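You operate a simulated robot arm through the tools that you are given. There is no shell and no other tool.

The job below is to be done with a simulated two-armed robot. You get a single attempt, and the scene is never put back.

## Task
Fetch the puck with the green disc and set it on the square plate with the green disc. Carry the wire basket with both arms and set it on the chiller. Take the square plate with the yellow disc and leave it on the chiller. Fetch the yellow cloth and set it on the bench marked press. Put the numbered blank that says "4" from the bench with the yellow edge on the tray marked clean and the numbered blank marked "1" on top of the white carton there. Stack the numbered puck marked "6" from the bench with the blue edge on top of the numbered puck that says "7". Take the tube with the blue band on the bench with the blue edge and put it away on the bench marked kit. Pull the drawer of the flange bench open. Any order will do. Set down upright: tube with the blue band.

Only the result counts: the job must be done as asked and must still hold three seconds after the hand-in. Knocking over, shifting, dropping, spilling or breaking anything else fails it. Flat cloth is picked up by pressing the open fingertips on it (5 to 10 N) and closing them slowly along it; thin cloth reads only 2 to 8 mm in the jaws.

## Robot
Two 7-joint arms with fingered hands on one trunk, on a base that moves. Base frame: it is fixed to the floor where the robot stands at the start and does not move with it; the origin is under the middle of the robot, x ahead of it, y to its left, z up. Units: mm, rad, N and s.
The left shoulder is at the start at [49, 182, 1223], the right one opposite. With the tool pointing down near the work surface each hand reaches from about 380 to 800 mm from the robot's upright axis, wherever it stands, measured 20 degrees to its own side. Places, roughly: bench marked kit [1900, 2900, 900]; bench marked press [-1000, 3300, 800]; chiller [-700, -1300, 1000]; drawer of the flange bench [4700, 4900, 700]; numbered blank [1000, 5000, 750]; numbered puck [1500, 5250, 750]; puck with the green disc (5x5x3 cm) [-2400, 2300, 900]; square plate with the green disc [-2250, 2250, 750]; square plate with the yellow disc [-250, 1250, 1000]; tray marked clean [750, 4750, 750]; tube with the blue band (5x5x8 cm) [1800, 5700, 800]; white carton [1000, 5250, 750]; wire basket (26x17x15 cm) [-100, 1100, 900]; yellow cloth (9x7x3 cm) [-100, 1700, 900]. Payload 3.8 kg a hand.
Tool frame (each hand has its own): the origin (TCP) lies between the finger pads and is the grasp point; the fingertips stand 30 mm ahead of it; z points along the fingers, y is the line along which they close. The gripper opens to 104 mm; its body begins 35 mm behind the TCP. The gripper is a hand of 4 fingers: y runs from the thumb to the fingers, the wrist lies at [-17, -104, -178] in the tool frame.
Orientation is told as [roll, pitch, yaw] about the base's x, y, z axes, in that order, counted from this pose: with the fingers straight down and the wrist toward the robot, the tool's x, y and z point along [0, 1, 0], [1, 0, 0] and [0, 0, -1] of the base frame.

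## Interface
- The arms move only by the tool play_rows. It takes "left_moves", "right_moves" or both (then of equal length, played together; a hand with none holds still); each is one flat list of numbers, 6 for each row, row after row: the turn, a rotation vector about the tool's x, y, z in rad, then the shift along the tool's x, y, z in mm. In form: [wx, wy, wz, x, y, z, wx, wy, wz, x, y, z, ...]. A call has 1 to 20 rows; each row shifts and turns the commanded pose from where the row before left it, along the tool's axes as they then stand. Each row takes 0.2 s and may step no farther than 50 mm and 0.15 rad from the row before; otherwise, the whole call is refused. A pose out of reach is approached as far as the arm can. The call stops where the force on the tool passes 40 N (or 10 N more than at its start, if that is more) or the arm is blocked; 0.2 s more then pass. In this call time passes only in rows, and 0.2 s behind the last. It gives the time, the measured TCP pose, the force on the tool (base axes), the opening and the grip force at its end, in the units of the frame above (readings bear some noise), with the torque about the TCP (base axes, N m) and any sound that the robot's microphone picked up.
- Cameras (640 x 400 px; columns grow to the right, rows downward): "scene" is now at [128.4, -1.1, 1390.6]; the picture's right is [-0.05, -1.00, 0.00], its down [-0.61, 0.03, -0.80] and it looks along [0.79, -0.04, -0.61] (base axes); focal length 280 px, centre (320, 200). "left" rides on the left gripper at [-66, -90, -126] in its tool frame; the picture's right is [-0.78, -0.30, 0.56], its down [0.57, -0.70, 0.42] and it looks along [0.27, 0.65, 0.71] (tool axes); focal length 275 px, centre (320, 200). "right" rides on the right gripper at [66, -90, -126] in its tool frame; the picture's right is [-0.78, 0.30, -0.56], its down [-0.57, -0.70, 0.42] and it looks along [-0.26, 0.65, 0.71] (tool axes); focal length 275 px, centre (320, 200). There is no depth. A picture from a camera that has moved, and an enlarged one, comes with that camera's place and axes in the base frame and with its lens. The place of the scene camera against the robot may be out by one fixed shift of up to 12 mm in any direction.
- camera(camera): a new picture of that camera. It takes no simulated time.
- lift_body(by): moves the trunk up (or, below 0, down) by that many mm; the arms and the scene camera ride with it, the base frame stays. It gives what a move gives, with no picture.
- base_move(legs): drives the robot by 1 to 6 legs, each [ahead, left, turn to the left] in mm, mm and rad, along the robot's own axes; the way and the turn of a leg run together, so that a leg with both is an arc; at most 1500 mm and 3.142 rad a leg. The arms and the cameras ride along, it lands a little off, and it stops where it bumps. It gives what a move gives.
- move_fingers(index, middle, ring, thumb_bend, thumb_turn, hand): sets how far each is bent, from 0 (flat) to 1 (curled in); at 0.3 the hand is open as for a grip, at 0.7 the pads meet at the TCP. One left out holds its place. A second passes; each finger stops where it meets its share of the squeeze, and holds until it gets a number again. It is the only way to open and close the hand. It gives what a move gives, with no picture; readings hold the bend of each and the force on the fingers (four entries, about 0 where the hand has none), thumb and palm. thumb_turn goes from beside the hand (0) to across from the fingers (1), as for a grip.
- turn_head(pan, tilt): turns the head with the scene camera to pan (to the left, within 1.501 rad either way) and tilt (down, from -0.506 to 1.204), counted from straight ahead of the robot (the tilt from the chest, where the trunk bows). It gives what a move gives.
- close_up(camera, box): a new picture of the part [left, top, right, bottom] of that camera's present view, enlarged. It takes no simulated time.
- finish_job(): hands the job in; it is judged then, once.

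Places have to be worked out from the pictures, the camera data and where the tool is seen. Open the grippers and draw the arms clear of the work before you hand the job in, unless the task says otherwise.

The tools are called as a command line: name --argument value ..., lists and objects as JSON in quotes. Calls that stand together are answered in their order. play_rows: Moves the arms, as the interface text tells. Its arguments: {"type":"object","properties":{"left_moves":{"type":"array","items":{"type":"number"}},"right_moves":{"type":"array","items":{"type":"number"}}},"required":[]} The other tools are called the same way: lift_body (by) moves the trunk up or down; move_fingers (index, middle, ring, thumb_bend, thumb_turn, hand) moves the fingers one by one; base_move (legs) drives the base; turn_head (pan, tilt) turns the head that bears the scene camera; camera (camera) takes a picture; close_up (camera, box) takes an enlarged picture of a part of a camera's view; finish_job () hands the job in.

At the start:

```text
clock: 0.0
left_tcp_pos: [529.8, 274.1, 1142.0]
left_tool_rot: [0.0, 0.0, 0.0]
left_contact_force: [-0.1, -0.1, -0.2]
left_wrist_torque: [0.03, 0.01, -0.04]
left_finger_gap: 103.7
left_finger_force: 0.1
left_shape: jaw
left_bend: [0.3, 0.3, 0.3, 0.3, 0.97]
left_finger forces: [0.0, 0.0, 0.1, 0.1, 0.1, 0.0]
right_tcp_pos: [533.8, -271.4, 1157.7]
right_tool_rot: [-0.002, 0.0, -0.001]
right_contact_force: [0.1, -0.3, 0.1]
right_wrist_torque: [-0.02, 0.03, 0.01]
right_finger_gap: 103.7
right_finger_force: 0.1
right_shape: jaw
right_bend: [0.3, 0.3, 0.3, 0.3, 0.97]
right_finger forces: [0.1, 0.1, 0.1, 0.1, 0.1, 0.0]
trunk travel left (down, up): [-375.0, 381.0]
robot x, y, heading: [-0.2, 2.3, -0.002]
head pan, tilt (commanded): [-0.047, 0.651]
```

scene: 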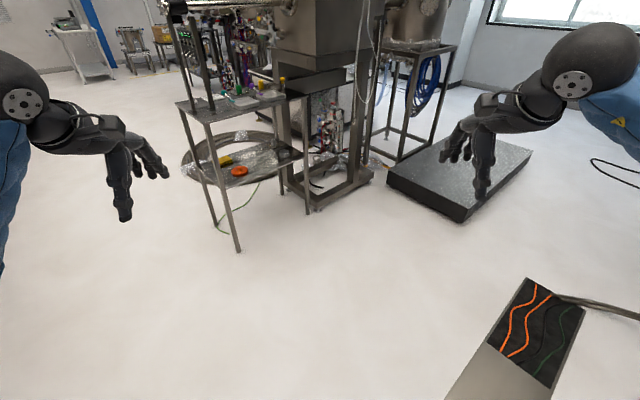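
right: 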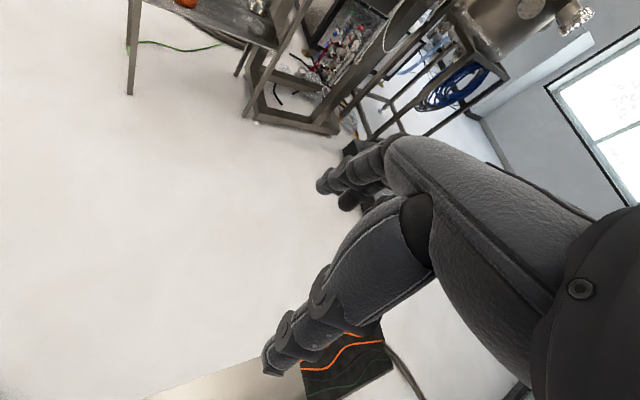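
left: 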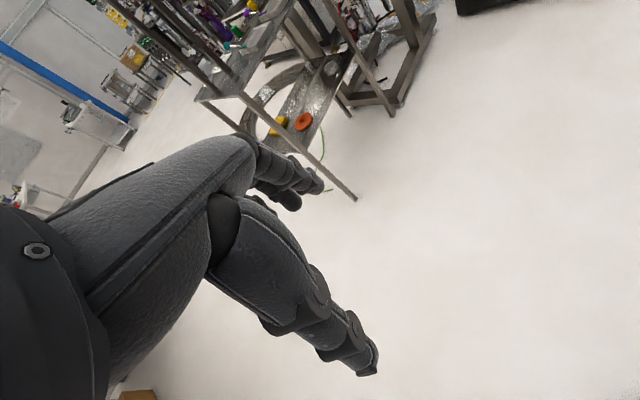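

I start by looking around with the head to find the nearby objects to the left.

turn_head --pan 1.5 --tilt 0.5

camera --camera "scene"

```text
clock: 1.6
left_tcp_pos: [528.9, 274.6, 1142.3]
left_tool_rot: [0.001, -0.002, -0.001]
left_contact_force: [0.5, 0.9, -0.4]
left_wrist_torque: [-0.02, -0.01, -0.01]
left_finger_gap: 103.9
left_finger_force: 0.0
left_shape: jaw
left_bend: [0.3, 0.3, 0.3, 0.3, 0.97]
left_finger forces: [0.0, 0.1, 0.0, 0.0, 0.0, 0.0]
right_tcp_pos: [533.5, -272.5, 1156.9]
right_tool_rot: [0.0, 0.0, 0.001]
right_contact_force: [1.0, -0.7, 0.2]
right_wrist_torque: [0.01, -0.04, -0.01]
right_finger_gap: 103.7
right_finger_force: 0.0
right_shape: jaw
right_bend: [0.3, 0.3, 0.3, 0.3, 0.97]
right_finger forces: [0.1, 0.1, 0.0, 0.0, 0.1, 0.0]
trunk travel left (down, up): [-375.0, 381.0]
robot x, y, heading: [0.2, -2.1, -0.003]
head pan, tilt (commanded): [1.499, 0.499]
```

```text
taken
camera scene: at [48.3, 93.8, 1404.2], right [1.0, -0.07, 0.0], down [-0.03, -0.48, -0.88], along [0.06, 0.88, -0.48], focal length 280 px, centre (320, 200)
```

scene: 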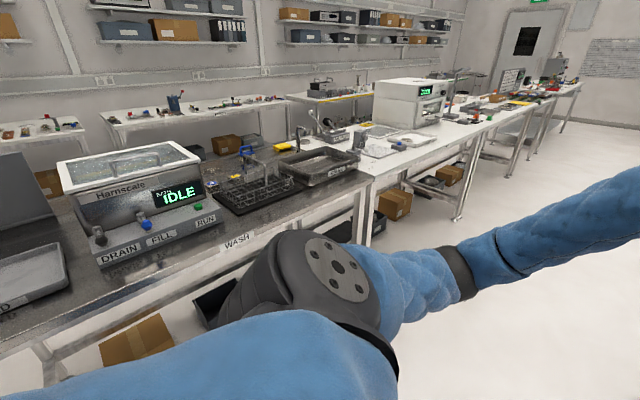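

The wash bench is on my left. I look to the right/back for the chiller before driving.

turn_head --pan -1.5 --tilt 0.5

camera --camera "scene"

```text
clock: 4.2
left_tcp_pos: [529.9, 273.6, 1142.7]
left_tool_rot: [0.0, 0.0, -0.002]
left_contact_force: [0.8, -0.3, -0.3]
left_wrist_torque: [-0.06, 0.02, -0.04]
left_finger_gap: 103.6
left_finger_force: 0.0
left_shape: jaw
left_bend: [0.3, 0.3, 0.3, 0.3, 0.97]
left_finger forces: [0.1, 0.0, 0.0, 0.0, 0.1, 0.1]
right_tcp_pos: [533.5, -271.2, 1157.7]
right_tool_rot: [0.001, 0.001, 0.0]
right_contact_force: [-0.5, 0.5, -0.5]
right_wrist_torque: [0.04, -0.01, 0.01]
right_finger_gap: 103.9
right_finger_force: 0.0
right_shape: jaw
right_bend: [0.3, 0.3, 0.3, 0.3, 0.97]
right_finger forces: [0.1, 0.1, 0.0, 0.0, 0.1, 0.1]
trunk travel left (down, up): [-375.0, 381.0]
robot x, y, heading: [-2.9, -0.0, -0.003]
head pan, tilt (commanded): [-1.499, 0.499]
```

```text
taken
camera scene: at [48.3, -87.7, 1404.2], right [-1.0, -0.07, 0.0], down [-0.03, 0.48, -0.88], along [0.06, -0.88, -0.48], focal length 280 px, centre (320, 200)
```

scene: 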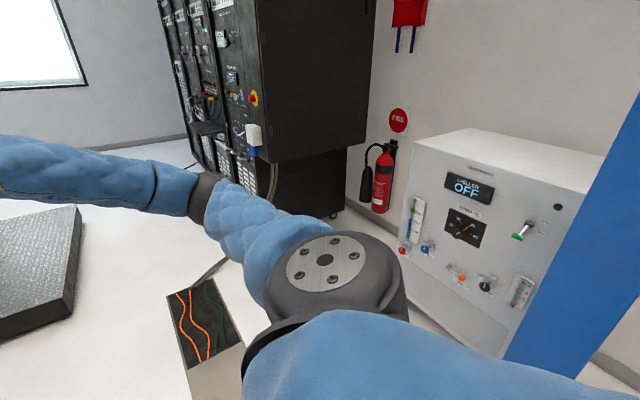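

The chiller is at the right rear with a clear flat top. I move away from the wash bench a bit and turn to face it.

base_move --legs '[[0, -250, 0], [0, 0, 1.571]]'

turn_head --pan 0 --tilt 0.5

camera --camera "scene"

```text
clock: 9.9
left_tcp_pos: [-283.6, 279.7, 1142.2]
left_tool_rot: [0.001, 0.002, 1.59]
left_contact_force: [-0.6, 0.3, -0.5]
left_wrist_torque: [-0.01, 0.03, 0.0]
left_finger_gap: 103.8
left_finger_force: 0.1
left_shape: jaw
left_bend: [0.3, 0.3, 0.3, 0.3, 0.97]
left_finger forces: [0.0, 0.0, 0.0, 0.1, 0.0, 0.1]
right_tcp_pos: [262.0, 293.9, 1157.9]
right_tool_rot: [0.001, 0.0, 1.59]
right_contact_force: [-1.3, 0.2, -0.2]
right_wrist_torque: [0.01, 0.01, 0.01]
right_finger_gap: 103.6
right_finger_force: 0.2
right_shape: jaw
right_bend: [0.3, 0.3, 0.3, 0.3, 0.97]
right_finger forces: [0.0, 0.0, 0.0, 0.0, 0.0, 0.1]
trunk travel left (down, up): [-375.0, 381.0]
robot x, y, heading: [1.2, -244.0, 1.586]
head pan, tilt (commanded): [-1.499, 0.499]
```

```text
clock: 11.5
left_tcp_pos: [-283.4, 280.4, 1141.0]
left_tool_rot: [0.0, 0.0, 1.59]
left_contact_force: [0.7, 0.5, 0.1]
left_wrist_torque: [-0.01, 0.0, -0.01]
left_finger_gap: 103.6
left_finger_force: 0.2
left_shape: jaw
left_bend: [0.3, 0.3, 0.3, 0.3, 0.97]
left_finger forces: [0.0, 0.0, 0.0, 0.0, 0.1, 0.1]
right_tcp_pos: [263.2, 293.2, 1157.1]
right_tool_rot: [0.0, 0.0, 1.589]
right_contact_force: [-0.1, -0.7, 0.1]
right_wrist_torque: [-0.03, -0.01, 0.01]
right_finger_gap: 103.6
right_finger_force: 0.0
right_shape: jaw
right_bend: [0.3, 0.3, 0.3, 0.3, 0.97]
right_finger forces: [0.0, 0.2, 0.0, 0.1, 0.0, 0.0]
trunk travel left (down, up): [-375.0, 381.0]
robot x, y, heading: [-2.4, -249.2, 1.589]
head pan, tilt (commanded): [0.0, 0.499]
```

```text
taken
camera scene: at [-7.7, -103.0, 1404.1], right [1.0, 0.02, 0.0], down [0.01, -0.48, -0.88], along [-0.02, 0.88, -0.48], focal length 280 px, centre (320, 200)
```

scene: 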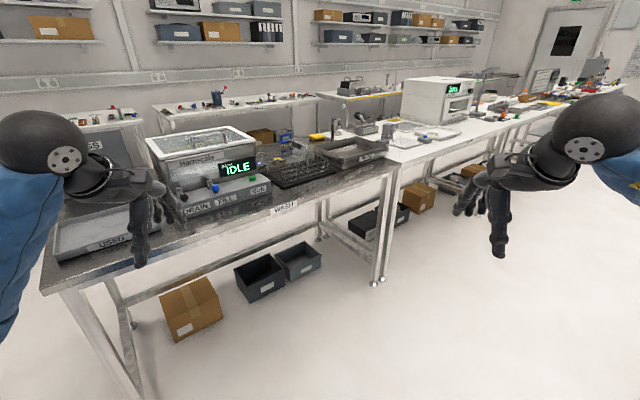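

close_up --camera "scene" --box '[40, 100, 300, 260]'

close_up --camera "scene" --box '[240, 80, 480, 220]'

close_up --camera "scene" --box '[400, 40, 640, 180]'

close_up --camera "scene" --box '[140, 70, 420, 180]'

```text
2.46 times, centred on (170, 180) of scene
camera zoom: at [-7.7, -103.0, 1404.1], right [1.0, 0.02, 0.0], down [0.01, -0.48, -0.88], along [-0.02, 0.88, -0.48], focal length 688 px, centre (689, 249)
```

zoom: 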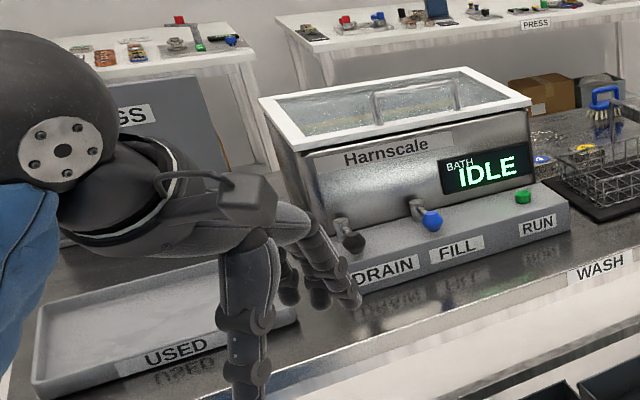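

```text
2.67 times, centred on (360, 150) of scene
camera zoom: at [-7.7, -103.0, 1404.1], right [1.0, 0.02, 0.0], down [0.01, -0.48, -0.88], along [-0.02, 0.88, -0.48], focal length 746 px, centre (213, 333)
```

zoom: 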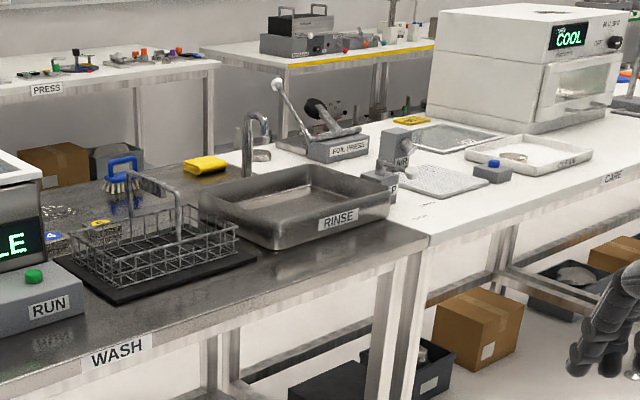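

```text
2.67 times, centred on (520, 110) of scene
camera zoom: at [-7.7, -103.0, 1404.1], right [1.0, 0.02, 0.0], down [0.01, -0.48, -0.88], along [-0.02, 0.88, -0.48], focal length 746 px, centre (-213, 440)
```

zoom: 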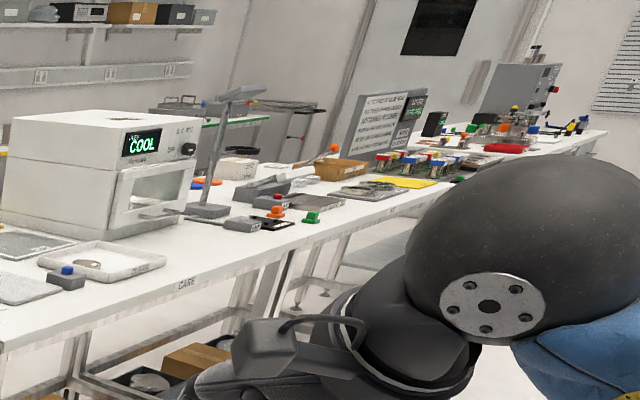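

```text
2.29 times, centred on (280, 125) of scene
camera zoom: at [-7.7, -103.0, 1404.1], right [1.0, 0.02, 0.0], down [0.01, -0.48, -0.88], along [-0.02, 0.88, -0.48], focal length 639 px, centre (411, 371)
```

zoom: 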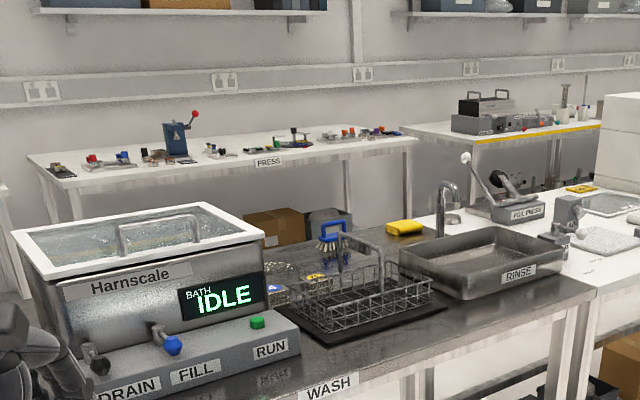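

The wire basket sits on a dark mat on the wash bench, with the yellow-disc plate behind it and the yellow sponge/cloth farther. I raise the trunk so the hands clear the bath, then drive nearer for a better look.

lift_body --by 250

base_move --legs '[[450, 0, -0.018]]'

turn_head --pan 0 --tilt 0.8

camera --camera "scene"

```text
clock: 14.1
left_tcp_pos: [-283.6, 280.5, 1391.6]
left_tool_rot: [0.0, 0.002, 1.59]
left_contact_force: [0.0, 0.8, 0.0]
left_wrist_torque: [-0.01, -0.03, -0.02]
left_finger_gap: 103.7
left_finger_force: 0.1
left_shape: jaw
left_bend: [0.3, 0.3, 0.3, 0.3, 0.97]
left_finger forces: [0.0, 0.1, 0.0, 0.0, 0.1, 0.0]
right_tcp_pos: [262.2, 293.9, 1407.2]
right_tool_rot: [-0.002, -0.001, 1.591]
right_contact_force: [-0.6, -0.2, -1.1]
right_wrist_torque: [-0.04, 0.0, 0.02]
right_finger_gap: 103.8
right_finger_force: 0.2
right_shape: jaw
right_bend: [0.3, 0.3, 0.3, 0.3, 0.97]
right_finger forces: [0.0, 0.0, 0.0, 0.0, 0.0, 0.0]
trunk travel left (down, up): [-625.0, 131.0]
robot x, y, heading: [2.3, -244.5, 1.588]
head pan, tilt (commanded): [0.0, 0.499]
```

```text
clock: 16.8
left_tcp_pos: [-280.7, 724.8, 1392.2]
left_tool_rot: [-0.002, -0.001, 1.576]
left_contact_force: [0.3, -0.5, 0.2]
left_wrist_torque: [0.0, 0.01, 0.0]
left_finger_gap: 103.6
left_finger_force: 0.1
left_shape: jaw
left_bend: [0.3, 0.3, 0.3, 0.3, 0.97]
left_finger forces: [0.1, 0.0, 0.1, 0.0, 0.0, 0.0]
right_tcp_pos: [263.8, 733.4, 1407.9]
right_tool_rot: [0.0, 0.001, 1.576]
right_contact_force: [0.0, -0.2, 0.8]
right_wrist_torque: [0.02, 0.02, -0.01]
right_finger_gap: 103.8
right_finger_force: 0.0
right_shape: jaw
right_bend: [0.3, 0.3, 0.3, 0.3, 0.97]
right_finger forces: [0.0, 0.0, 0.0, 0.1, 0.1, 0.1]
trunk travel left (down, up): [-625.0, 131.0]
robot x, y, heading: [-7.0, 199.9, 1.574]
head pan, tilt (commanded): [0.0, 0.499]
```

```text
clock: 17.6
left_tcp_pos: [-282.2, 726.0, 1391.8]
left_tool_rot: [-0.001, -0.001, 1.577]
left_contact_force: [-0.3, -0.1, -0.2]
left_wrist_torque: [0.02, -0.02, 0.0]
left_finger_gap: 103.5
left_finger_force: 0.0
left_shape: jaw
left_bend: [0.3, 0.3, 0.3, 0.3, 0.97]
left_finger forces: [0.0, 0.0, 0.1, 0.0, 0.0, 0.1]
right_tcp_pos: [264.3, 732.5, 1408.2]
right_tool_rot: [-0.001, 0.0, 1.576]
right_contact_force: [0.4, 0.3, 0.5]
right_wrist_torque: [-0.02, 0.02, -0.05]
right_finger_gap: 103.9
right_finger_force: 0.0
right_shape: jaw
right_bend: [0.3, 0.3, 0.3, 0.3, 0.97]
right_finger forces: [0.0, 0.0, 0.1, 0.0, 0.0, 0.0]
trunk travel left (down, up): [-625.0, 131.0]
robot x, y, heading: [-3.8, 196.5, 1.576]
head pan, tilt (commanded): [0.0, 0.799]
```

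```text
taken
camera scene: at [-10.8, 293.6, 1629.4], right [1.0, 0.01, 0.0], down [0.0, -0.72, -0.7], along [0.0, 0.7, -0.72], focal length 280 px, centre (320, 200)
```

scene: 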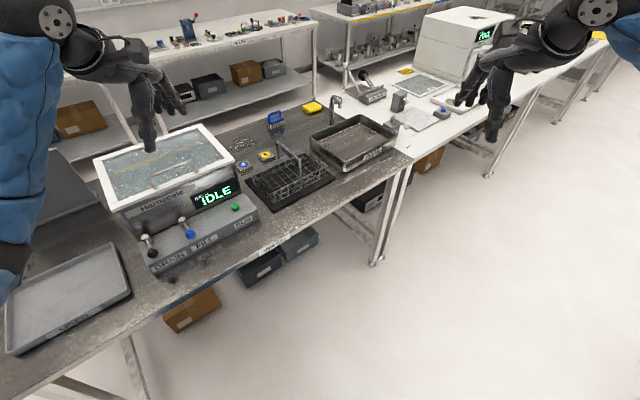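

The bench runs diagonally (about 38° in the base frame). I zoom in to locate the basket, plate and cloth.

close_up --camera "scene" --box '[220, 80, 420, 220]'

camera --camera "left"

```text
2.86 times, centred on (320, 150) of scene
camera zoom: at [-10.8, 293.6, 1629.4], right [1.0, 0.01, 0.0], down [0.0, -0.72, -0.7], along [0.0, 0.7, -0.72], focal length 799 px, centre (320, 343)
```

zoom: 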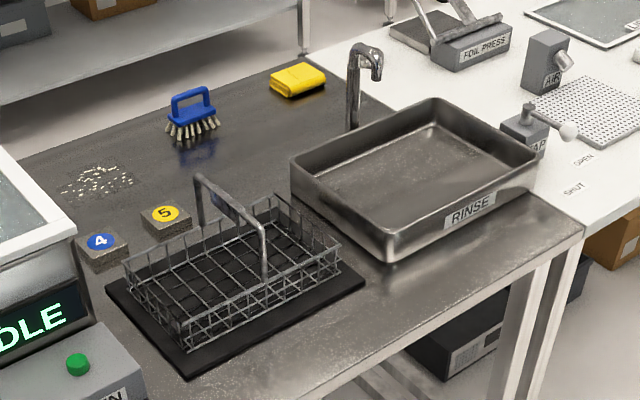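

```text
taken
camera left: at [-216.4, 636.2, 1516.7], right [0.78, -0.29, -0.56], down [-0.57, -0.7, -0.42], along [-0.27, 0.65, -0.71], focal length 275 px, centre (320, 200)
```

left: 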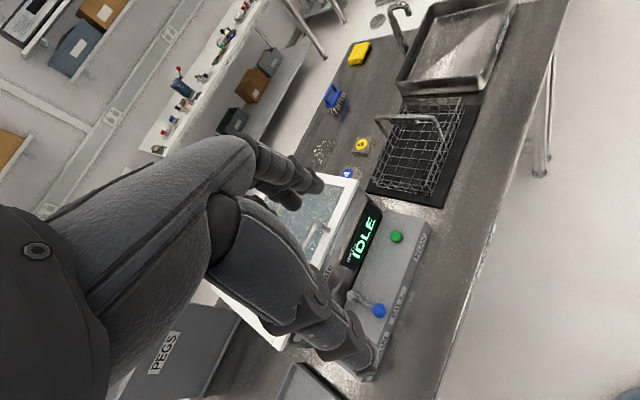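

The plate "5" triangulates to about (-255, 1319, 865), so the bench top is near z 845; the basket centre is about (-134, 1189). I'll reposition to face the bench squarely (heading about 2.18), first stopping short.

base_move --legs '[[250, -216, 0], [0, 0, 0.605]]'

turn_head --pan 0 --tilt 0.9

camera --camera "scene"

camera --camera "left"

camera --camera "right"

```text
clock: 21.4
left_tcp_pos: [-322.4, 704.0, 1391.7]
left_tool_rot: [-0.001, 0.0, 2.2]
left_contact_force: [-0.6, -0.4, 0.3]
left_wrist_torque: [0.0, -0.01, 0.01]
left_finger_gap: 103.3
left_finger_force: 0.1
left_shape: jaw
left_bend: [0.3, 0.3, 0.3, 0.3, 0.97]
left_finger forces: [0.1, 0.1, 0.0, 0.0, 0.0, 0.1]
right_tcp_pos: [116.2, 1029.1, 1407.0]
right_tool_rot: [-0.001, -0.001, 2.198]
right_contact_force: [-0.2, -0.5, 0.4]
right_wrist_torque: [-0.03, -0.02, 0.0]
right_finger_gap: 103.8
right_finger_force: 0.1
right_shape: jaw
right_bend: [0.3, 0.3, 0.3, 0.3, 0.97]
right_finger forces: [0.0, 0.0, 0.0, 0.0, 0.0, 0.1]
trunk travel left (down, up): [-625.0, 131.0]
robot x, y, heading: [211.1, 437.5, 2.201]
head pan, tilt (commanded): [0.0, 0.799]
```

```text
clock: 22.0
left_tcp_pos: [-322.7, 703.9, 1391.8]
left_tool_rot: [-0.001, 0.0, 2.201]
left_contact_force: [0.7, -0.2, -0.1]
left_wrist_torque: [0.02, 0.0, 0.0]
left_finger_gap: 103.8
left_finger_force: 0.0
left_shape: jaw
left_bend: [0.3, 0.3, 0.3, 0.3, 0.97]
left_finger forces: [0.1, 0.1, 0.1, 0.1, 0.0, 0.1]
right_tcp_pos: [116.0, 1027.2, 1407.9]
right_tool_rot: [0.0, 0.001, 2.2]
right_contact_force: [-0.2, -0.2, 0.3]
right_wrist_torque: [0.01, -0.01, 0.0]
right_finger_gap: 103.8
right_finger_force: 0.1
right_shape: jaw
right_bend: [0.3, 0.3, 0.3, 0.3, 0.97]
right_finger forces: [0.0, 0.0, 0.1, 0.0, 0.0, 0.0]
trunk travel left (down, up): [-625.0, 131.0]
robot x, y, heading: [208.3, 436.9, 2.2]
head pan, tilt (commanded): [0.0, 0.901]
```

```text
taken
camera scene: at [153.3, 510.8, 1621.5], right [0.81, 0.59, 0.0], down [0.46, -0.63, -0.62], along [-0.37, 0.5, -0.78], focal length 280 px, centre (320, 200)
```

scene: 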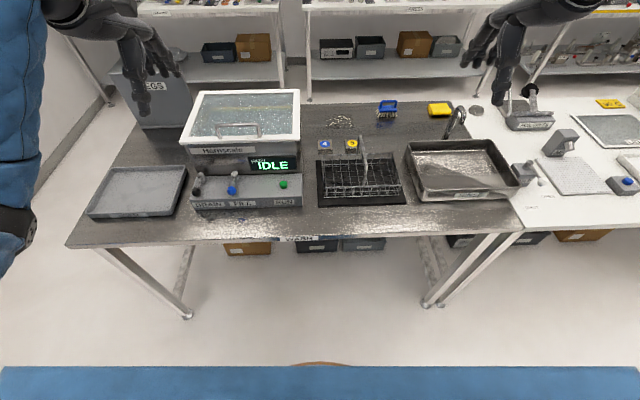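

```text
taken
camera left: at [-217.7, 669.9, 1516.7], right [0.8, 0.22, -0.56], down [-0.05, -0.9, -0.42], along [-0.6, 0.37, -0.71], focal length 275 px, centre (320, 200)
```

left: 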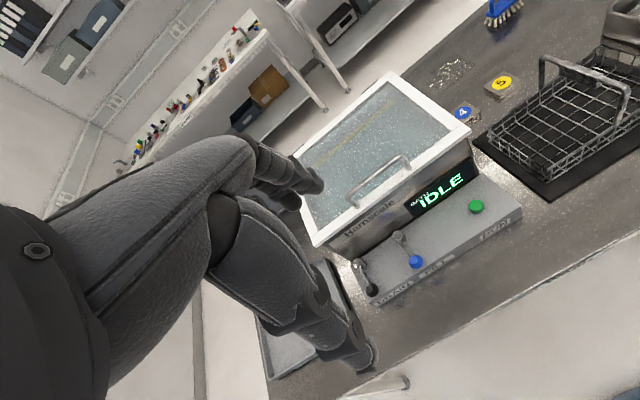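

```text
taken
camera right: at [115.6, 916.3, 1532.5], right [0.45, 0.7, 0.56], down [0.88, -0.23, -0.42], along [-0.17, 0.68, -0.71], focal length 275 px, centre (320, 200)
```

right: 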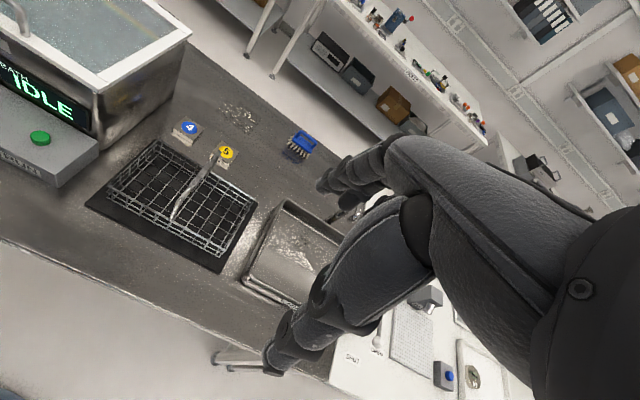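

close_up --camera "scene" --box '[290, 100, 450, 220]'

close_up --camera "right" --box '[60, 90, 320, 290]'

close_up --camera "left" --box '[420, 20, 640, 210]'

```text
3.33 times, centred on (370, 160) of scene
camera zoom: at [153.3, 510.8, 1621.5], right [0.81, 0.59, 0.0], down [0.46, -0.63, -0.62], along [-0.37, 0.5, -0.78], focal length 932 px, centre (153, 333)
```

zoom: 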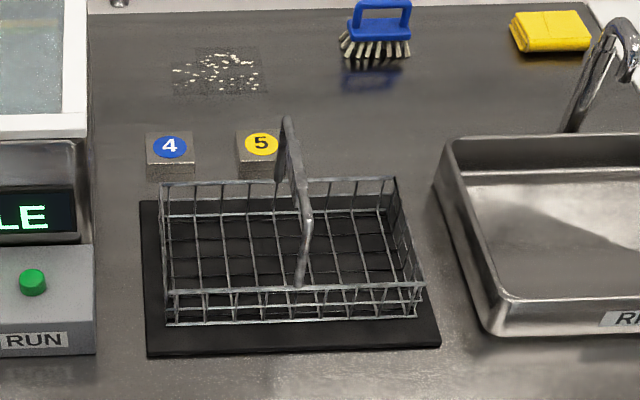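

```text
2.00 times, centred on (190, 190) of right
camera zoom: at [115.6, 916.3, 1532.5], right [0.45, 0.7, 0.56], down [0.88, -0.23, -0.42], along [-0.17, 0.68, -0.71], focal length 551 px, centre (580, 220)
```

zoom: 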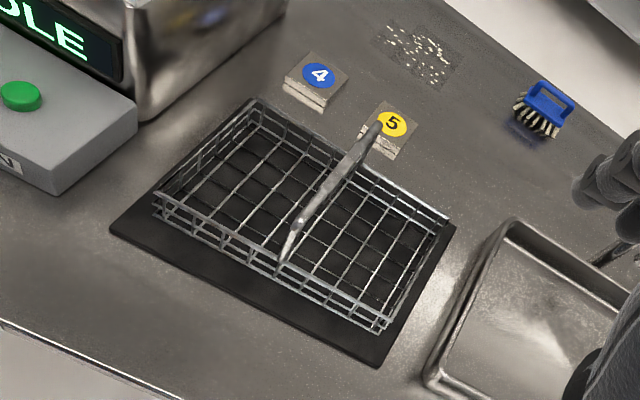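

```text
2.11 times, centred on (530, 115) of left
camera zoom: at [-217.7, 669.9, 1516.7], right [0.8, 0.22, -0.56], down [-0.05, -0.9, -0.42], along [-0.6, 0.37, -0.71], focal length 580 px, centre (-122, 379)
```

zoom: 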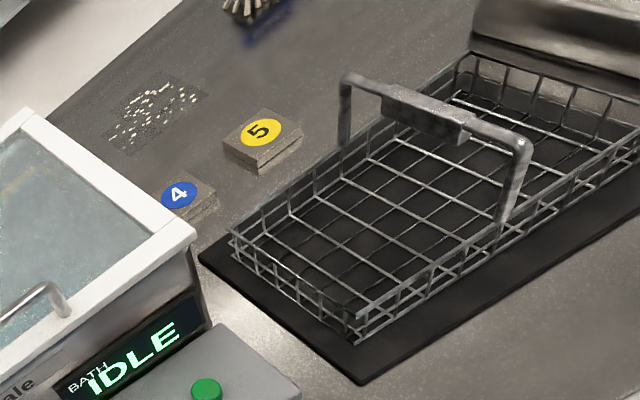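

The rim triangulates to z≈934, basket centre ≈(-132, 1138), long side along ~39°. I'll stand squarely in front of it with the left hand gripping the near wall and the right hand the far wall, so first I drive to about (234, 675, heading 2.24).

base_move --legs '[[178, -160, 0.04]]'

camera --camera "scene"

```text
clock: 23.8
left_tcp_pos: [-319.0, 922.7, 1391.7]
left_tool_rot: [0.0, -0.003, 2.237]
left_contact_force: [0.3, 0.0, -1.1]
left_wrist_torque: [-0.02, 0.02, 0.01]
left_finger_gap: 103.5
left_finger_force: 0.1
left_shape: jaw
left_bend: [0.3, 0.3, 0.3, 0.3, 0.97]
left_finger forces: [0.0, 0.1, 0.1, 0.0, 0.0, 0.0]
right_tcp_pos: [107.8, 1262.4, 1407.6]
right_tool_rot: [-0.001, -0.001, 2.236]
right_contact_force: [0.5, 0.5, -0.1]
right_wrist_torque: [0.02, 0.0, -0.02]
right_finger_gap: 103.6
right_finger_force: 0.0
right_shape: jaw
right_bend: [0.3, 0.3, 0.3, 0.3, 0.97]
right_finger forces: [0.0, 0.0, 0.0, 0.1, 0.0, 0.1]
trunk travel left (down, up): [-625.0, 131.0]
robot x, y, heading: [225.3, 677.9, 2.238]
head pan, tilt (commanded): [0.0, 0.901]
```

```text
taken
camera scene: at [163.7, 748.0, 1621.5], right [0.79, 0.62, 0.0], down [0.48, -0.62, -0.62], along [-0.38, 0.49, -0.78], focal length 280 px, centre (320, 200)
```

scene: 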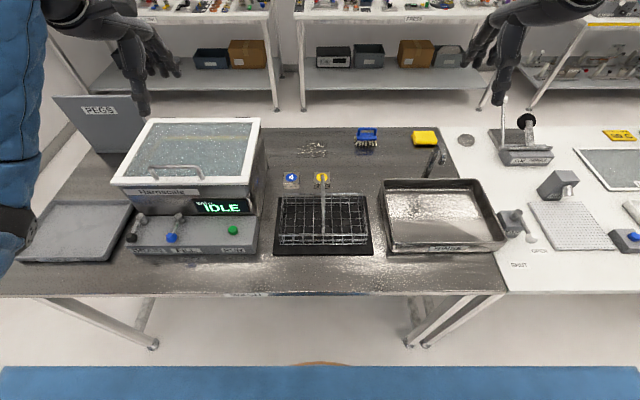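

The basket is centred and aligned in front of me. I move both hands in the air (z≈1400) to stand above the near wall (left) and far wall (right).

play_rows --left_moves '[0, 0, 0, -40.8, -5.2, 0, 0, 0, 0, -40.8, -5.2, 0, 0, 0, 0, -40.8, -5.2, 0, 0, 0, 0, -40.8, -5.2, 0, 0, 0, 0, -40.8, -5.2, 0]' --right_moves '[0, 0, 0, 38, 25.8, 0, 0, 0, 0, 38, 25.8, 0, 0, 0, 0, 38, 25.8, 0, 0, 0, 0, 38, 25.8, 0, 0, 0, 0, 38, 25.8, 0]'

camera --camera "scene"

camera --camera "left"

camera --camera "right"

```text
clock: 25.0
left_tcp_pos: [-140.8, 1030.7, 1391.8]
left_tool_rot: [-0.001, 0.002, 2.24]
left_contact_force: [-0.6, 0.5, 0.2]
left_wrist_torque: [-0.02, -0.02, -0.02]
left_finger_gap: 103.6
left_finger_force: 0.0
left_shape: jaw
left_bend: [0.3, 0.3, 0.3, 0.3, 0.97]
left_finger forces: [0.0, 0.0, 0.2, 0.0, 0.0, 0.1]
right_tcp_pos: [-121.6, 1246.8, 1403.4]
right_tool_rot: [-0.001, -0.001, 2.236]
right_contact_force: [-0.3, -0.2, 0.4]
right_wrist_torque: [0.03, 0.01, -0.05]
right_finger_gap: 103.4
right_finger_force: 0.1
right_shape: jaw
right_bend: [0.3, 0.3, 0.3, 0.3, 0.97]
right_finger forces: [0.1, 0.0, 0.0, 0.0, 0.1, 0.0]
trunk travel left (down, up): [-625.0, 131.0]
robot x, y, heading: [222.0, 673.3, 2.242]
head pan, tilt (commanded): [0.0, 0.901]
```

```text
taken
camera scene: at [162.6, 748.3, 1621.4], right [0.79, 0.62, 0.0], down [0.48, -0.62, -0.62], along [-0.38, 0.49, -0.78], focal length 280 px, centre (320, 200)
```

scene: 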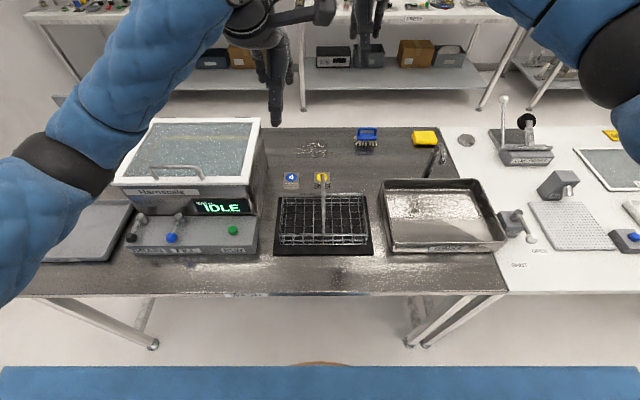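

```text
taken
camera left: at [-34.7, 1001.1, 1516.8], right [0.79, 0.25, -0.56], down [-0.01, -0.91, -0.42], along [-0.61, 0.34, -0.71], focal length 275 px, centre (320, 200)
```

left: 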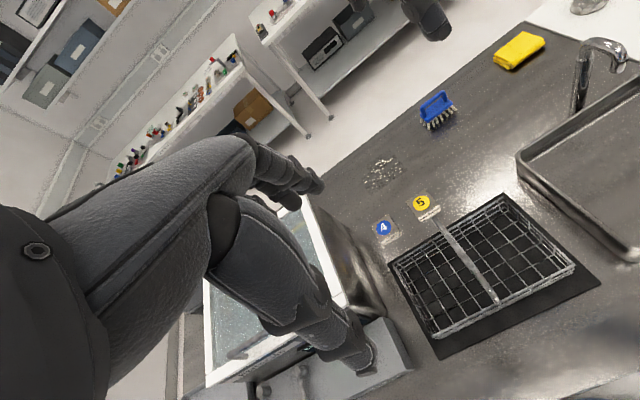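

```text
taken
camera right: at [-119.3, 1134.7, 1528.3], right [0.43, 0.71, 0.56], down [0.88, -0.2, -0.42], along [-0.19, 0.67, -0.71], focal length 275 px, centre (320, 200)
```

right: 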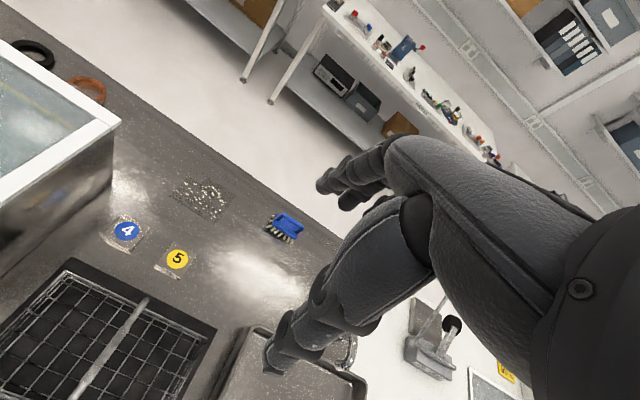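

I lower the trunk 250 mm to bring both hands just above the handle height and re-check alignment.

lift_body --by -250

camera --camera "scene"

camera --camera "left"

camera --camera "right"

```text
clock: 27.6
left_tcp_pos: [-142.8, 1028.6, 1142.6]
left_tool_rot: [0.0, -0.001, 2.239]
left_contact_force: [0.5, 0.2, -0.6]
left_wrist_torque: [-0.02, 0.0, 0.0]
left_finger_gap: 103.8
left_finger_force: 0.0
left_shape: jaw
left_bend: [0.3, 0.3, 0.3, 0.3, 0.97]
left_finger forces: [0.0, 0.0, 0.0, 0.0, 0.0, 0.0]
right_tcp_pos: [-120.1, 1246.9, 1159.2]
right_tool_rot: [0.0, -0.001, 2.237]
right_contact_force: [0.8, -0.2, -0.3]
right_wrist_torque: [0.03, 0.02, 0.01]
right_finger_gap: 103.7
right_finger_force: 0.0
right_shape: jaw
right_bend: [0.3, 0.3, 0.3, 0.3, 0.97]
right_finger forces: [0.1, 0.1, 0.1, 0.0, 0.0, 0.0]
trunk travel left (down, up): [-375.0, 381.0]
robot x, y, heading: [223.2, 677.4, 2.237]
head pan, tilt (commanded): [0.0, 0.901]
```

```text
taken
camera scene: at [142.1, 775.5, 1370.4], right [0.79, 0.62, 0.0], down [0.48, -0.62, -0.62], along [-0.38, 0.49, -0.78], focal length 280 px, centre (320, 200)
```

scene: 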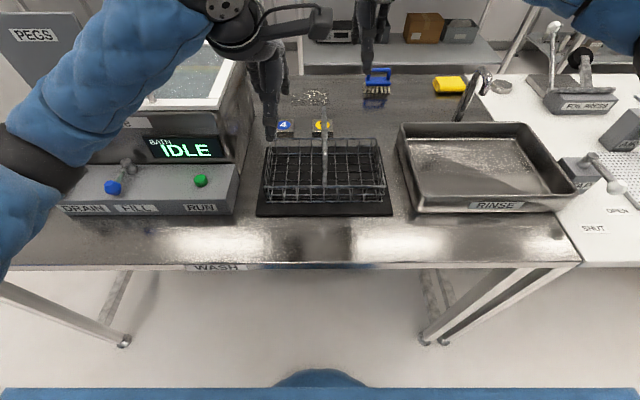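

```text
taken
camera left: at [-36.6, 998.3, 1267.0], right [0.79, 0.25, -0.56], down [-0.02, -0.91, -0.42], along [-0.61, 0.35, -0.71], focal length 275 px, centre (320, 200)
```

left: 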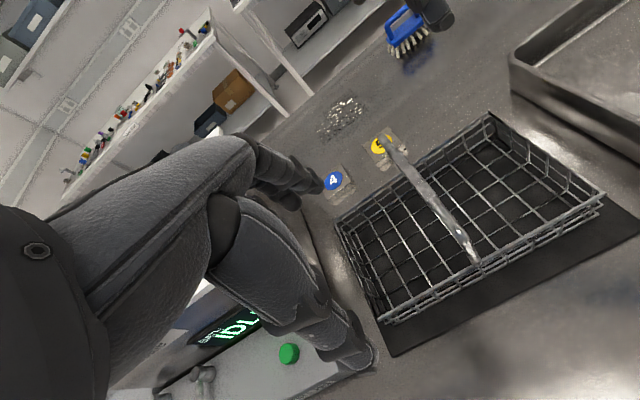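

```text
taken
camera right: at [-118.2, 1135.1, 1282.7], right [0.43, 0.71, 0.56], down [0.88, -0.2, -0.42], along [-0.19, 0.67, -0.71], focal length 275 px, centre (320, 200)
```

right: 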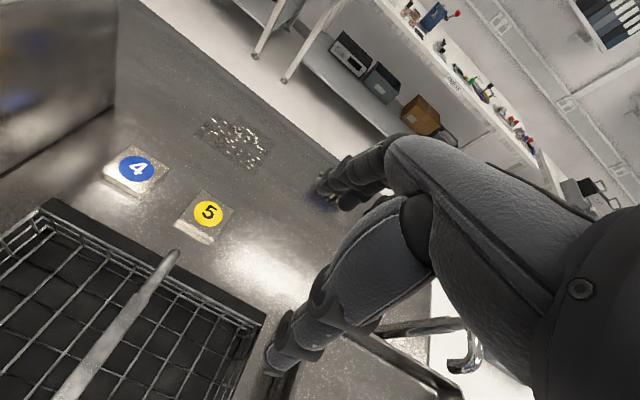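

The rim geometry is confirmed (centre ≈(-130, 1140), rim z≈934). I lower both hands to just above the rim with the arms.

play_rows --left_moves '[0, 0, 0, 0, 1, 45, 0, 0, 0, 0, 1, 45, 0, 0, 0, 0, 0, 45, 0, 0, 0, 0, 0, 35]' --right_moves '[0, 0, 0, 0, 0, 48, 0, 0, 0, 0, 0, 48, 0, 0, 0, 0, 0, 48, 0, 0, 0, 0, 0, 43]'

camera --camera "left"

camera --camera "right"

close_up --camera "scene" --box '[220, 80, 420, 230]'

```text
clock: 28.6
left_tcp_pos: [-145.0, 1029.5, 973.5]
left_tool_rot: [0.0, 0.001, 2.239]
left_contact_force: [0.4, 0.6, 0.9]
left_wrist_torque: [0.04, -0.04, -0.03]
left_finger_gap: 103.4
left_finger_force: 0.0
left_shape: jaw
left_bend: [0.3, 0.3, 0.3, 0.3, 0.97]
left_finger forces: [0.0, 0.0, 0.0, 0.1, 0.0, 0.1]
right_tcp_pos: [-121.3, 1245.6, 971.2]
right_tool_rot: [0.003, -0.001, 2.237]
right_contact_force: [-0.6, 0.0, 0.1]
right_wrist_torque: [-0.01, 0.0, 0.02]
right_finger_gap: 103.9
right_finger_force: 0.0
right_shape: jaw
right_bend: [0.3, 0.3, 0.3, 0.3, 0.97]
right_finger forces: [0.0, 0.0, 0.0, 0.0, 0.0, 0.1]
trunk travel left (down, up): [-375.0, 381.0]
robot x, y, heading: [226.1, 674.2, 2.235]
head pan, tilt (commanded): [0.0, 0.901]
```

```text
taken
camera left: at [-39.2, 999.7, 1098.4], right [0.79, 0.25, -0.56], down [-0.02, -0.91, -0.42], along [-0.61, 0.34, -0.71], focal length 275 px, centre (320, 200)
```

left: 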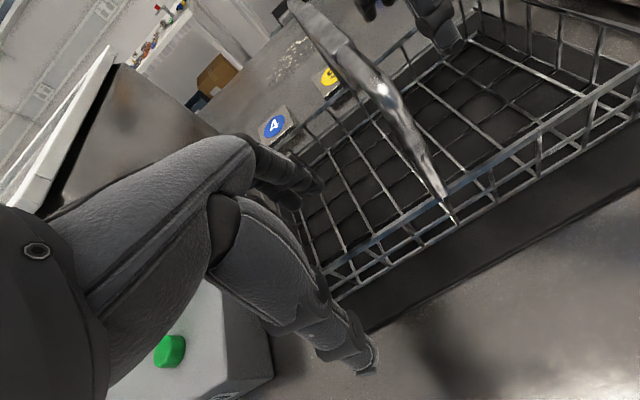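

```text
taken
camera right: at [-118.4, 1133.3, 1095.5], right [0.43, 0.71, 0.56], down [0.88, -0.2, -0.42], along [-0.19, 0.67, -0.71], focal length 275 px, centre (320, 200)
```

right: 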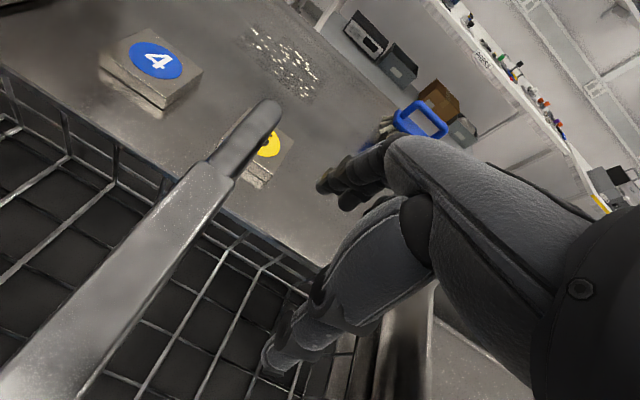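

```text
2.67 times, centred on (320, 155) of scene
camera zoom: at [141.8, 775.9, 1370.3], right [0.79, 0.62, 0.0], down [0.48, -0.62, -0.62], along [-0.38, 0.49, -0.78], focal length 746 px, centre (320, 320)
```

zoom: 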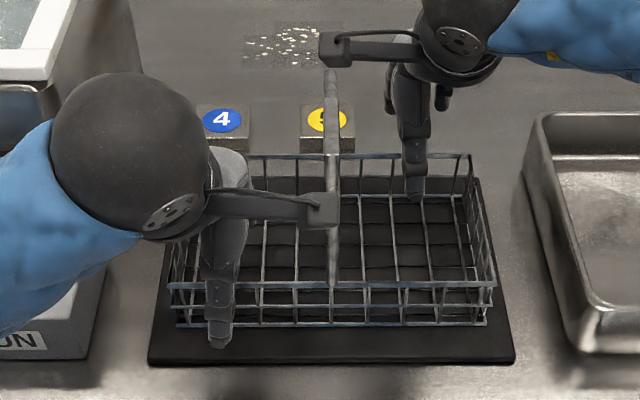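

The right hand's camera housing would come close to the basket handle, so I shift the right hand 22 mm farther right before descending. Then I lower both hands slowly to about z 930.

play_rows --left_moves '[0, 0, 0, 0, 0, 0, 0, 0, 0, 0, 0, 15, 0, 0, 0, 0, 0, 15, 0, 0, 0, 0, 0, 12]' --right_moves '[0, 0, 0, -22, 1, 0, 0, 0, 0, 0, 0, 15, 0, 0, 0, 0, 0, 15, 0, 0, 0, 0, 0, 12]'

close_up --camera "scene" --box '[220, 80, 420, 230]'

camera --camera "left"

camera --camera "right"

```text
clock: 29.6
left_tcp_pos: [-146.1, 1029.1, 930.8]
left_tool_rot: [0.0, 0.003, 2.238]
left_contact_force: [-0.4, 0.5, 0.9]
left_wrist_torque: [-0.01, 0.06, 0.03]
left_finger_gap: 103.7
left_finger_force: 0.0
left_shape: jaw
left_bend: [0.3, 0.3, 0.3, 0.3, 0.97]
left_finger forces: [0.0, 0.0, 0.0, 0.0, 0.0, 0.0]
right_tcp_pos: [-103.4, 1262.2, 928.3]
right_tool_rot: [0.0, 0.0, 2.238]
right_contact_force: [-0.1, 0.3, 0.7]
right_wrist_torque: [-0.01, -0.01, 0.01]
right_finger_gap: 103.8
right_finger_force: 0.0
right_shape: jaw
right_bend: [0.3, 0.3, 0.3, 0.3, 0.97]
right_finger forces: [0.1, 0.0, 0.0, 0.0, 0.0, 0.0]
trunk travel left (down, up): [-375.0, 381.0]
robot x, y, heading: [227.7, 679.7, 2.236]
head pan, tilt (commanded): [0.0, 0.901]
```

```text
2.67 times, centred on (320, 155) of scene
camera zoom: at [141.6, 775.7, 1370.3], right [0.79, 0.62, 0.0], down [0.48, -0.62, -0.62], along [-0.38, 0.49, -0.78], focal length 746 px, centre (320, 320)
```

zoom: 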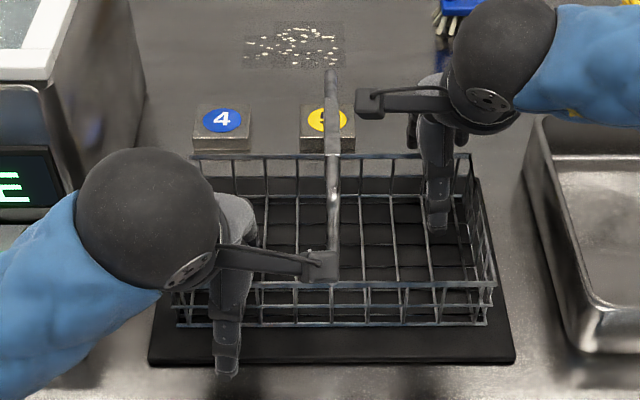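

```text
taken
camera left: at [-38.9, 999.8, 1055.9], right [0.79, 0.25, -0.56], down [-0.02, -0.91, -0.42], along [-0.61, 0.34, -0.71], focal length 275 px, centre (320, 200)
```

left: 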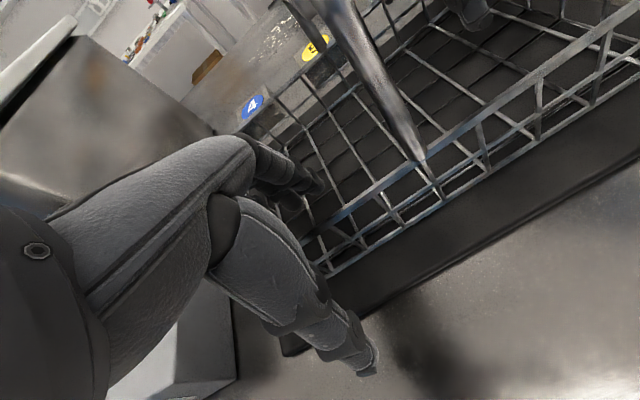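

```text
taken
camera right: at [-100.7, 1150.7, 1052.1], right [0.43, 0.71, 0.56], down [0.88, -0.2, -0.42], along [-0.19, 0.67, -0.71], focal length 275 px, centre (320, 200)
```

right: 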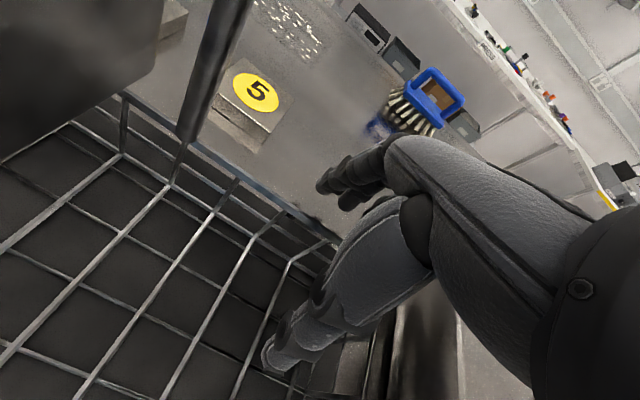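

Both hands straddle the near and far walls with the rim passing through the TCPs. I close the left hand first, then the right.

move_fingers --hand "left" --index 0.6 --middle 0.6 --ring 0.6 --thumb_bend 0.6

move_fingers --hand "right" --index 0.6 --middle 0.6 --ring 0.6 --thumb_bend 0.6

camera --camera "left"

camera --camera "right"

```text
clock: 30.6
left_tcp_pos: [-145.3, 1029.5, 931.9]
left_tool_rot: [0.0, 0.0, 2.238]
left_contact_force: [-0.3, -0.8, 0.6]
left_wrist_torque: [-0.01, -0.02, 0.04]
left_finger_gap: 28.6
left_finger_force: 0.0
left_shape: fingers
left_bend: [0.6, 0.6, 0.6, 0.6, 0.97]
left_finger forces: [0.0, 0.0, 0.0, 0.0, 0.0, 0.0]
right_tcp_pos: [-103.5, 1262.0, 927.8]
right_tool_rot: [0.0, -0.001, 2.236]
right_contact_force: [0.8, -0.3, -1.2]
right_wrist_torque: [-0.01, 0.01, 0.02]
right_finger_gap: 103.3
right_finger_force: 0.1
right_shape: jaw
right_bend: [0.3, 0.3, 0.3, 0.3, 0.97]
right_finger forces: [0.0, 0.0, 0.0, 0.1, 0.0, 0.1]
trunk travel left (down, up): [-375.0, 381.0]
robot x, y, heading: [223.8, 676.4, 2.235]
head pan, tilt (commanded): [0.0, 0.901]
```

```text
clock: 31.6
left_tcp_pos: [-145.6, 1029.4, 930.3]
left_tool_rot: [0.0, 0.0, 2.237]
left_contact_force: [0.1, 0.0, -0.3]
left_wrist_torque: [0.02, -0.03, -0.03]
left_finger_gap: 28.5
left_finger_force: 0.1
left_shape: fingers
left_bend: [0.6, 0.6, 0.6, 0.6, 0.97]
left_finger forces: [0.1, 0.0, 0.0, 0.0, 0.0, 0.1]
right_tcp_pos: [-104.7, 1263.3, 927.6]
right_tool_rot: [-0.001, 0.0, 2.237]
right_contact_force: [0.0, 0.5, -0.4]
right_wrist_torque: [0.01, -0.01, -0.04]
right_finger_gap: 28.4
right_finger_force: 0.0
right_shape: fingers
right_bend: [0.6, 0.6, 0.6, 0.6, 0.97]
right_finger forces: [0.0, 0.0, 0.0, 0.0, 0.1, 0.0]
trunk travel left (down, up): [-375.0, 381.0]
robot x, y, heading: [225.4, 674.7, 2.238]
head pan, tilt (commanded): [0.0, 0.901]
```

```text
taken
camera left: at [-38.6, 999.9, 1056.2], right [0.79, 0.25, -0.56], down [-0.02, -0.91, -0.42], along [-0.61, 0.35, -0.71], focal length 275 px, centre (320, 200)
```

left: 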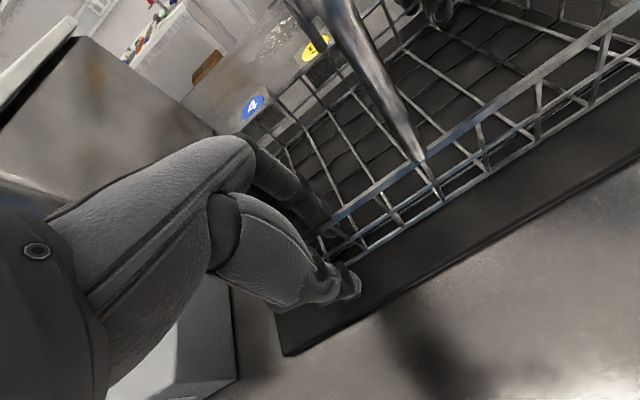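

```text
taken
camera right: at [-100.5, 1150.6, 1052.3], right [0.43, 0.71, 0.56], down [0.88, -0.2, -0.42], along [-0.19, 0.67, -0.71], focal length 275 px, centre (320, 200)
```

right: 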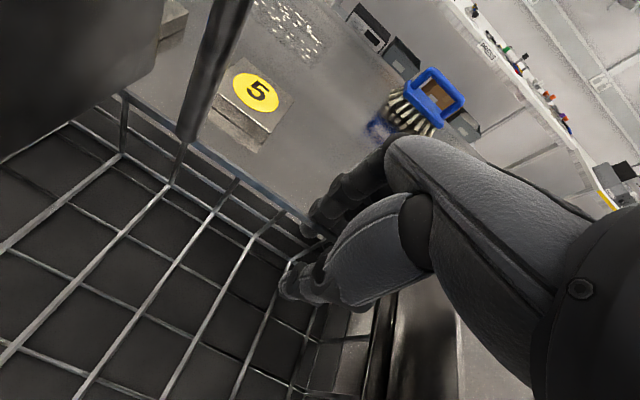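

No contact yet at gap 28 mm; now I close both fully to squeeze the walls.

move_fingers --hand "left" --index 0.8 --middle 0.8 --ring 0.8 --thumb_bend 0.8

move_fingers --hand "right" --index 0.8 --middle 0.8 --ring 0.8 --thumb_bend 0.8

close_up --camera "scene" --box '[220, 80, 420, 230]'

```text
clock: 32.6
left_tcp_pos: [-144.0, 1029.3, 931.5]
left_tool_rot: [-0.001, 0.002, 2.237]
left_contact_force: [1.0, -1.4, -1.2]
left_wrist_torque: [-0.02, -0.31, -0.3]
left_finger_gap: 0.7
left_finger_force: 19.3
left_shape: fingers
left_bend: [0.75, 0.75, 0.75, 0.71, 0.97]
left_finger forces: [6.2, 6.0, 6.3, 0.0, 20.1, 0.1]
right_tcp_pos: [-102.7, 1262.4, 927.5]
right_tool_rot: [0.001, -0.001, 2.239]
right_contact_force: [-0.5, -0.6, 0.4]
right_wrist_torque: [0.01, 0.0, -0.03]
right_finger_gap: 28.4
right_finger_force: 0.0
right_shape: fingers
right_bend: [0.6, 0.6, 0.6, 0.6, 0.97]
right_finger forces: [0.0, 0.0, 0.0, 0.0, 0.1, 0.0]
trunk travel left (down, up): [-375.0, 381.0]
robot x, y, heading: [220.9, 672.1, 2.24]
head pan, tilt (commanded): [0.0, 0.901]
```

```text
clock: 33.6
left_tcp_pos: [-145.7, 1029.6, 930.1]
left_tool_rot: [0.002, 0.001, 2.239]
left_contact_force: [-1.6, -8.7, -2.4]
left_wrist_torque: [-0.17, -0.17, -0.33]
left_finger_gap: 1.1
left_finger_force: 17.1
left_shape: fingers
left_bend: [0.75, 0.75, 0.75, 0.71, 0.97]
left_finger forces: [4.5, 4.9, 5.1, 0.0, 20.3, 0.1]
right_tcp_pos: [-103.9, 1263.2, 927.6]
right_tool_rot: [-0.003, -0.001, 2.237]
right_contact_force: [2.2, 9.6, -0.2]
right_wrist_torque: [-0.11, 0.14, 0.37]
right_finger_gap: 0.3
right_finger_force: 23.1
right_shape: fingers
right_bend: [0.73, 0.72, 0.78, 0.73, 0.97]
right_finger forces: [7.6, 10.1, 8.6, 0.0, 19.7, 0.1]
trunk travel left (down, up): [-375.0, 381.0]
robot x, y, heading: [221.9, 675.6, 2.234]
head pan, tilt (commanded): [0.0, 0.901]
```

```text
2.67 times, centred on (320, 155) of scene
camera zoom: at [141.7, 776.0, 1370.2], right [0.79, 0.62, 0.0], down [0.48, -0.62, -0.62], along [-0.38, 0.49, -0.78], focal length 746 px, centre (320, 320)
```

zoom: 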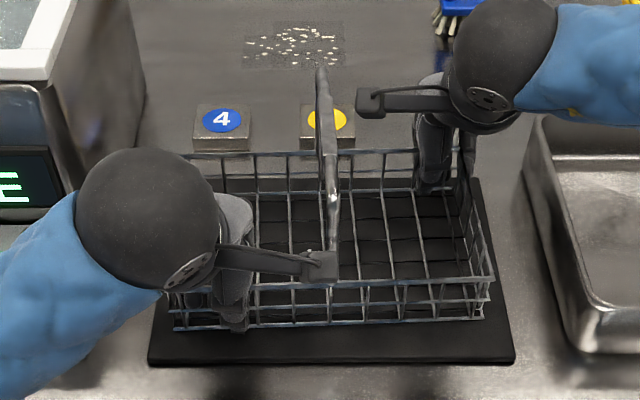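

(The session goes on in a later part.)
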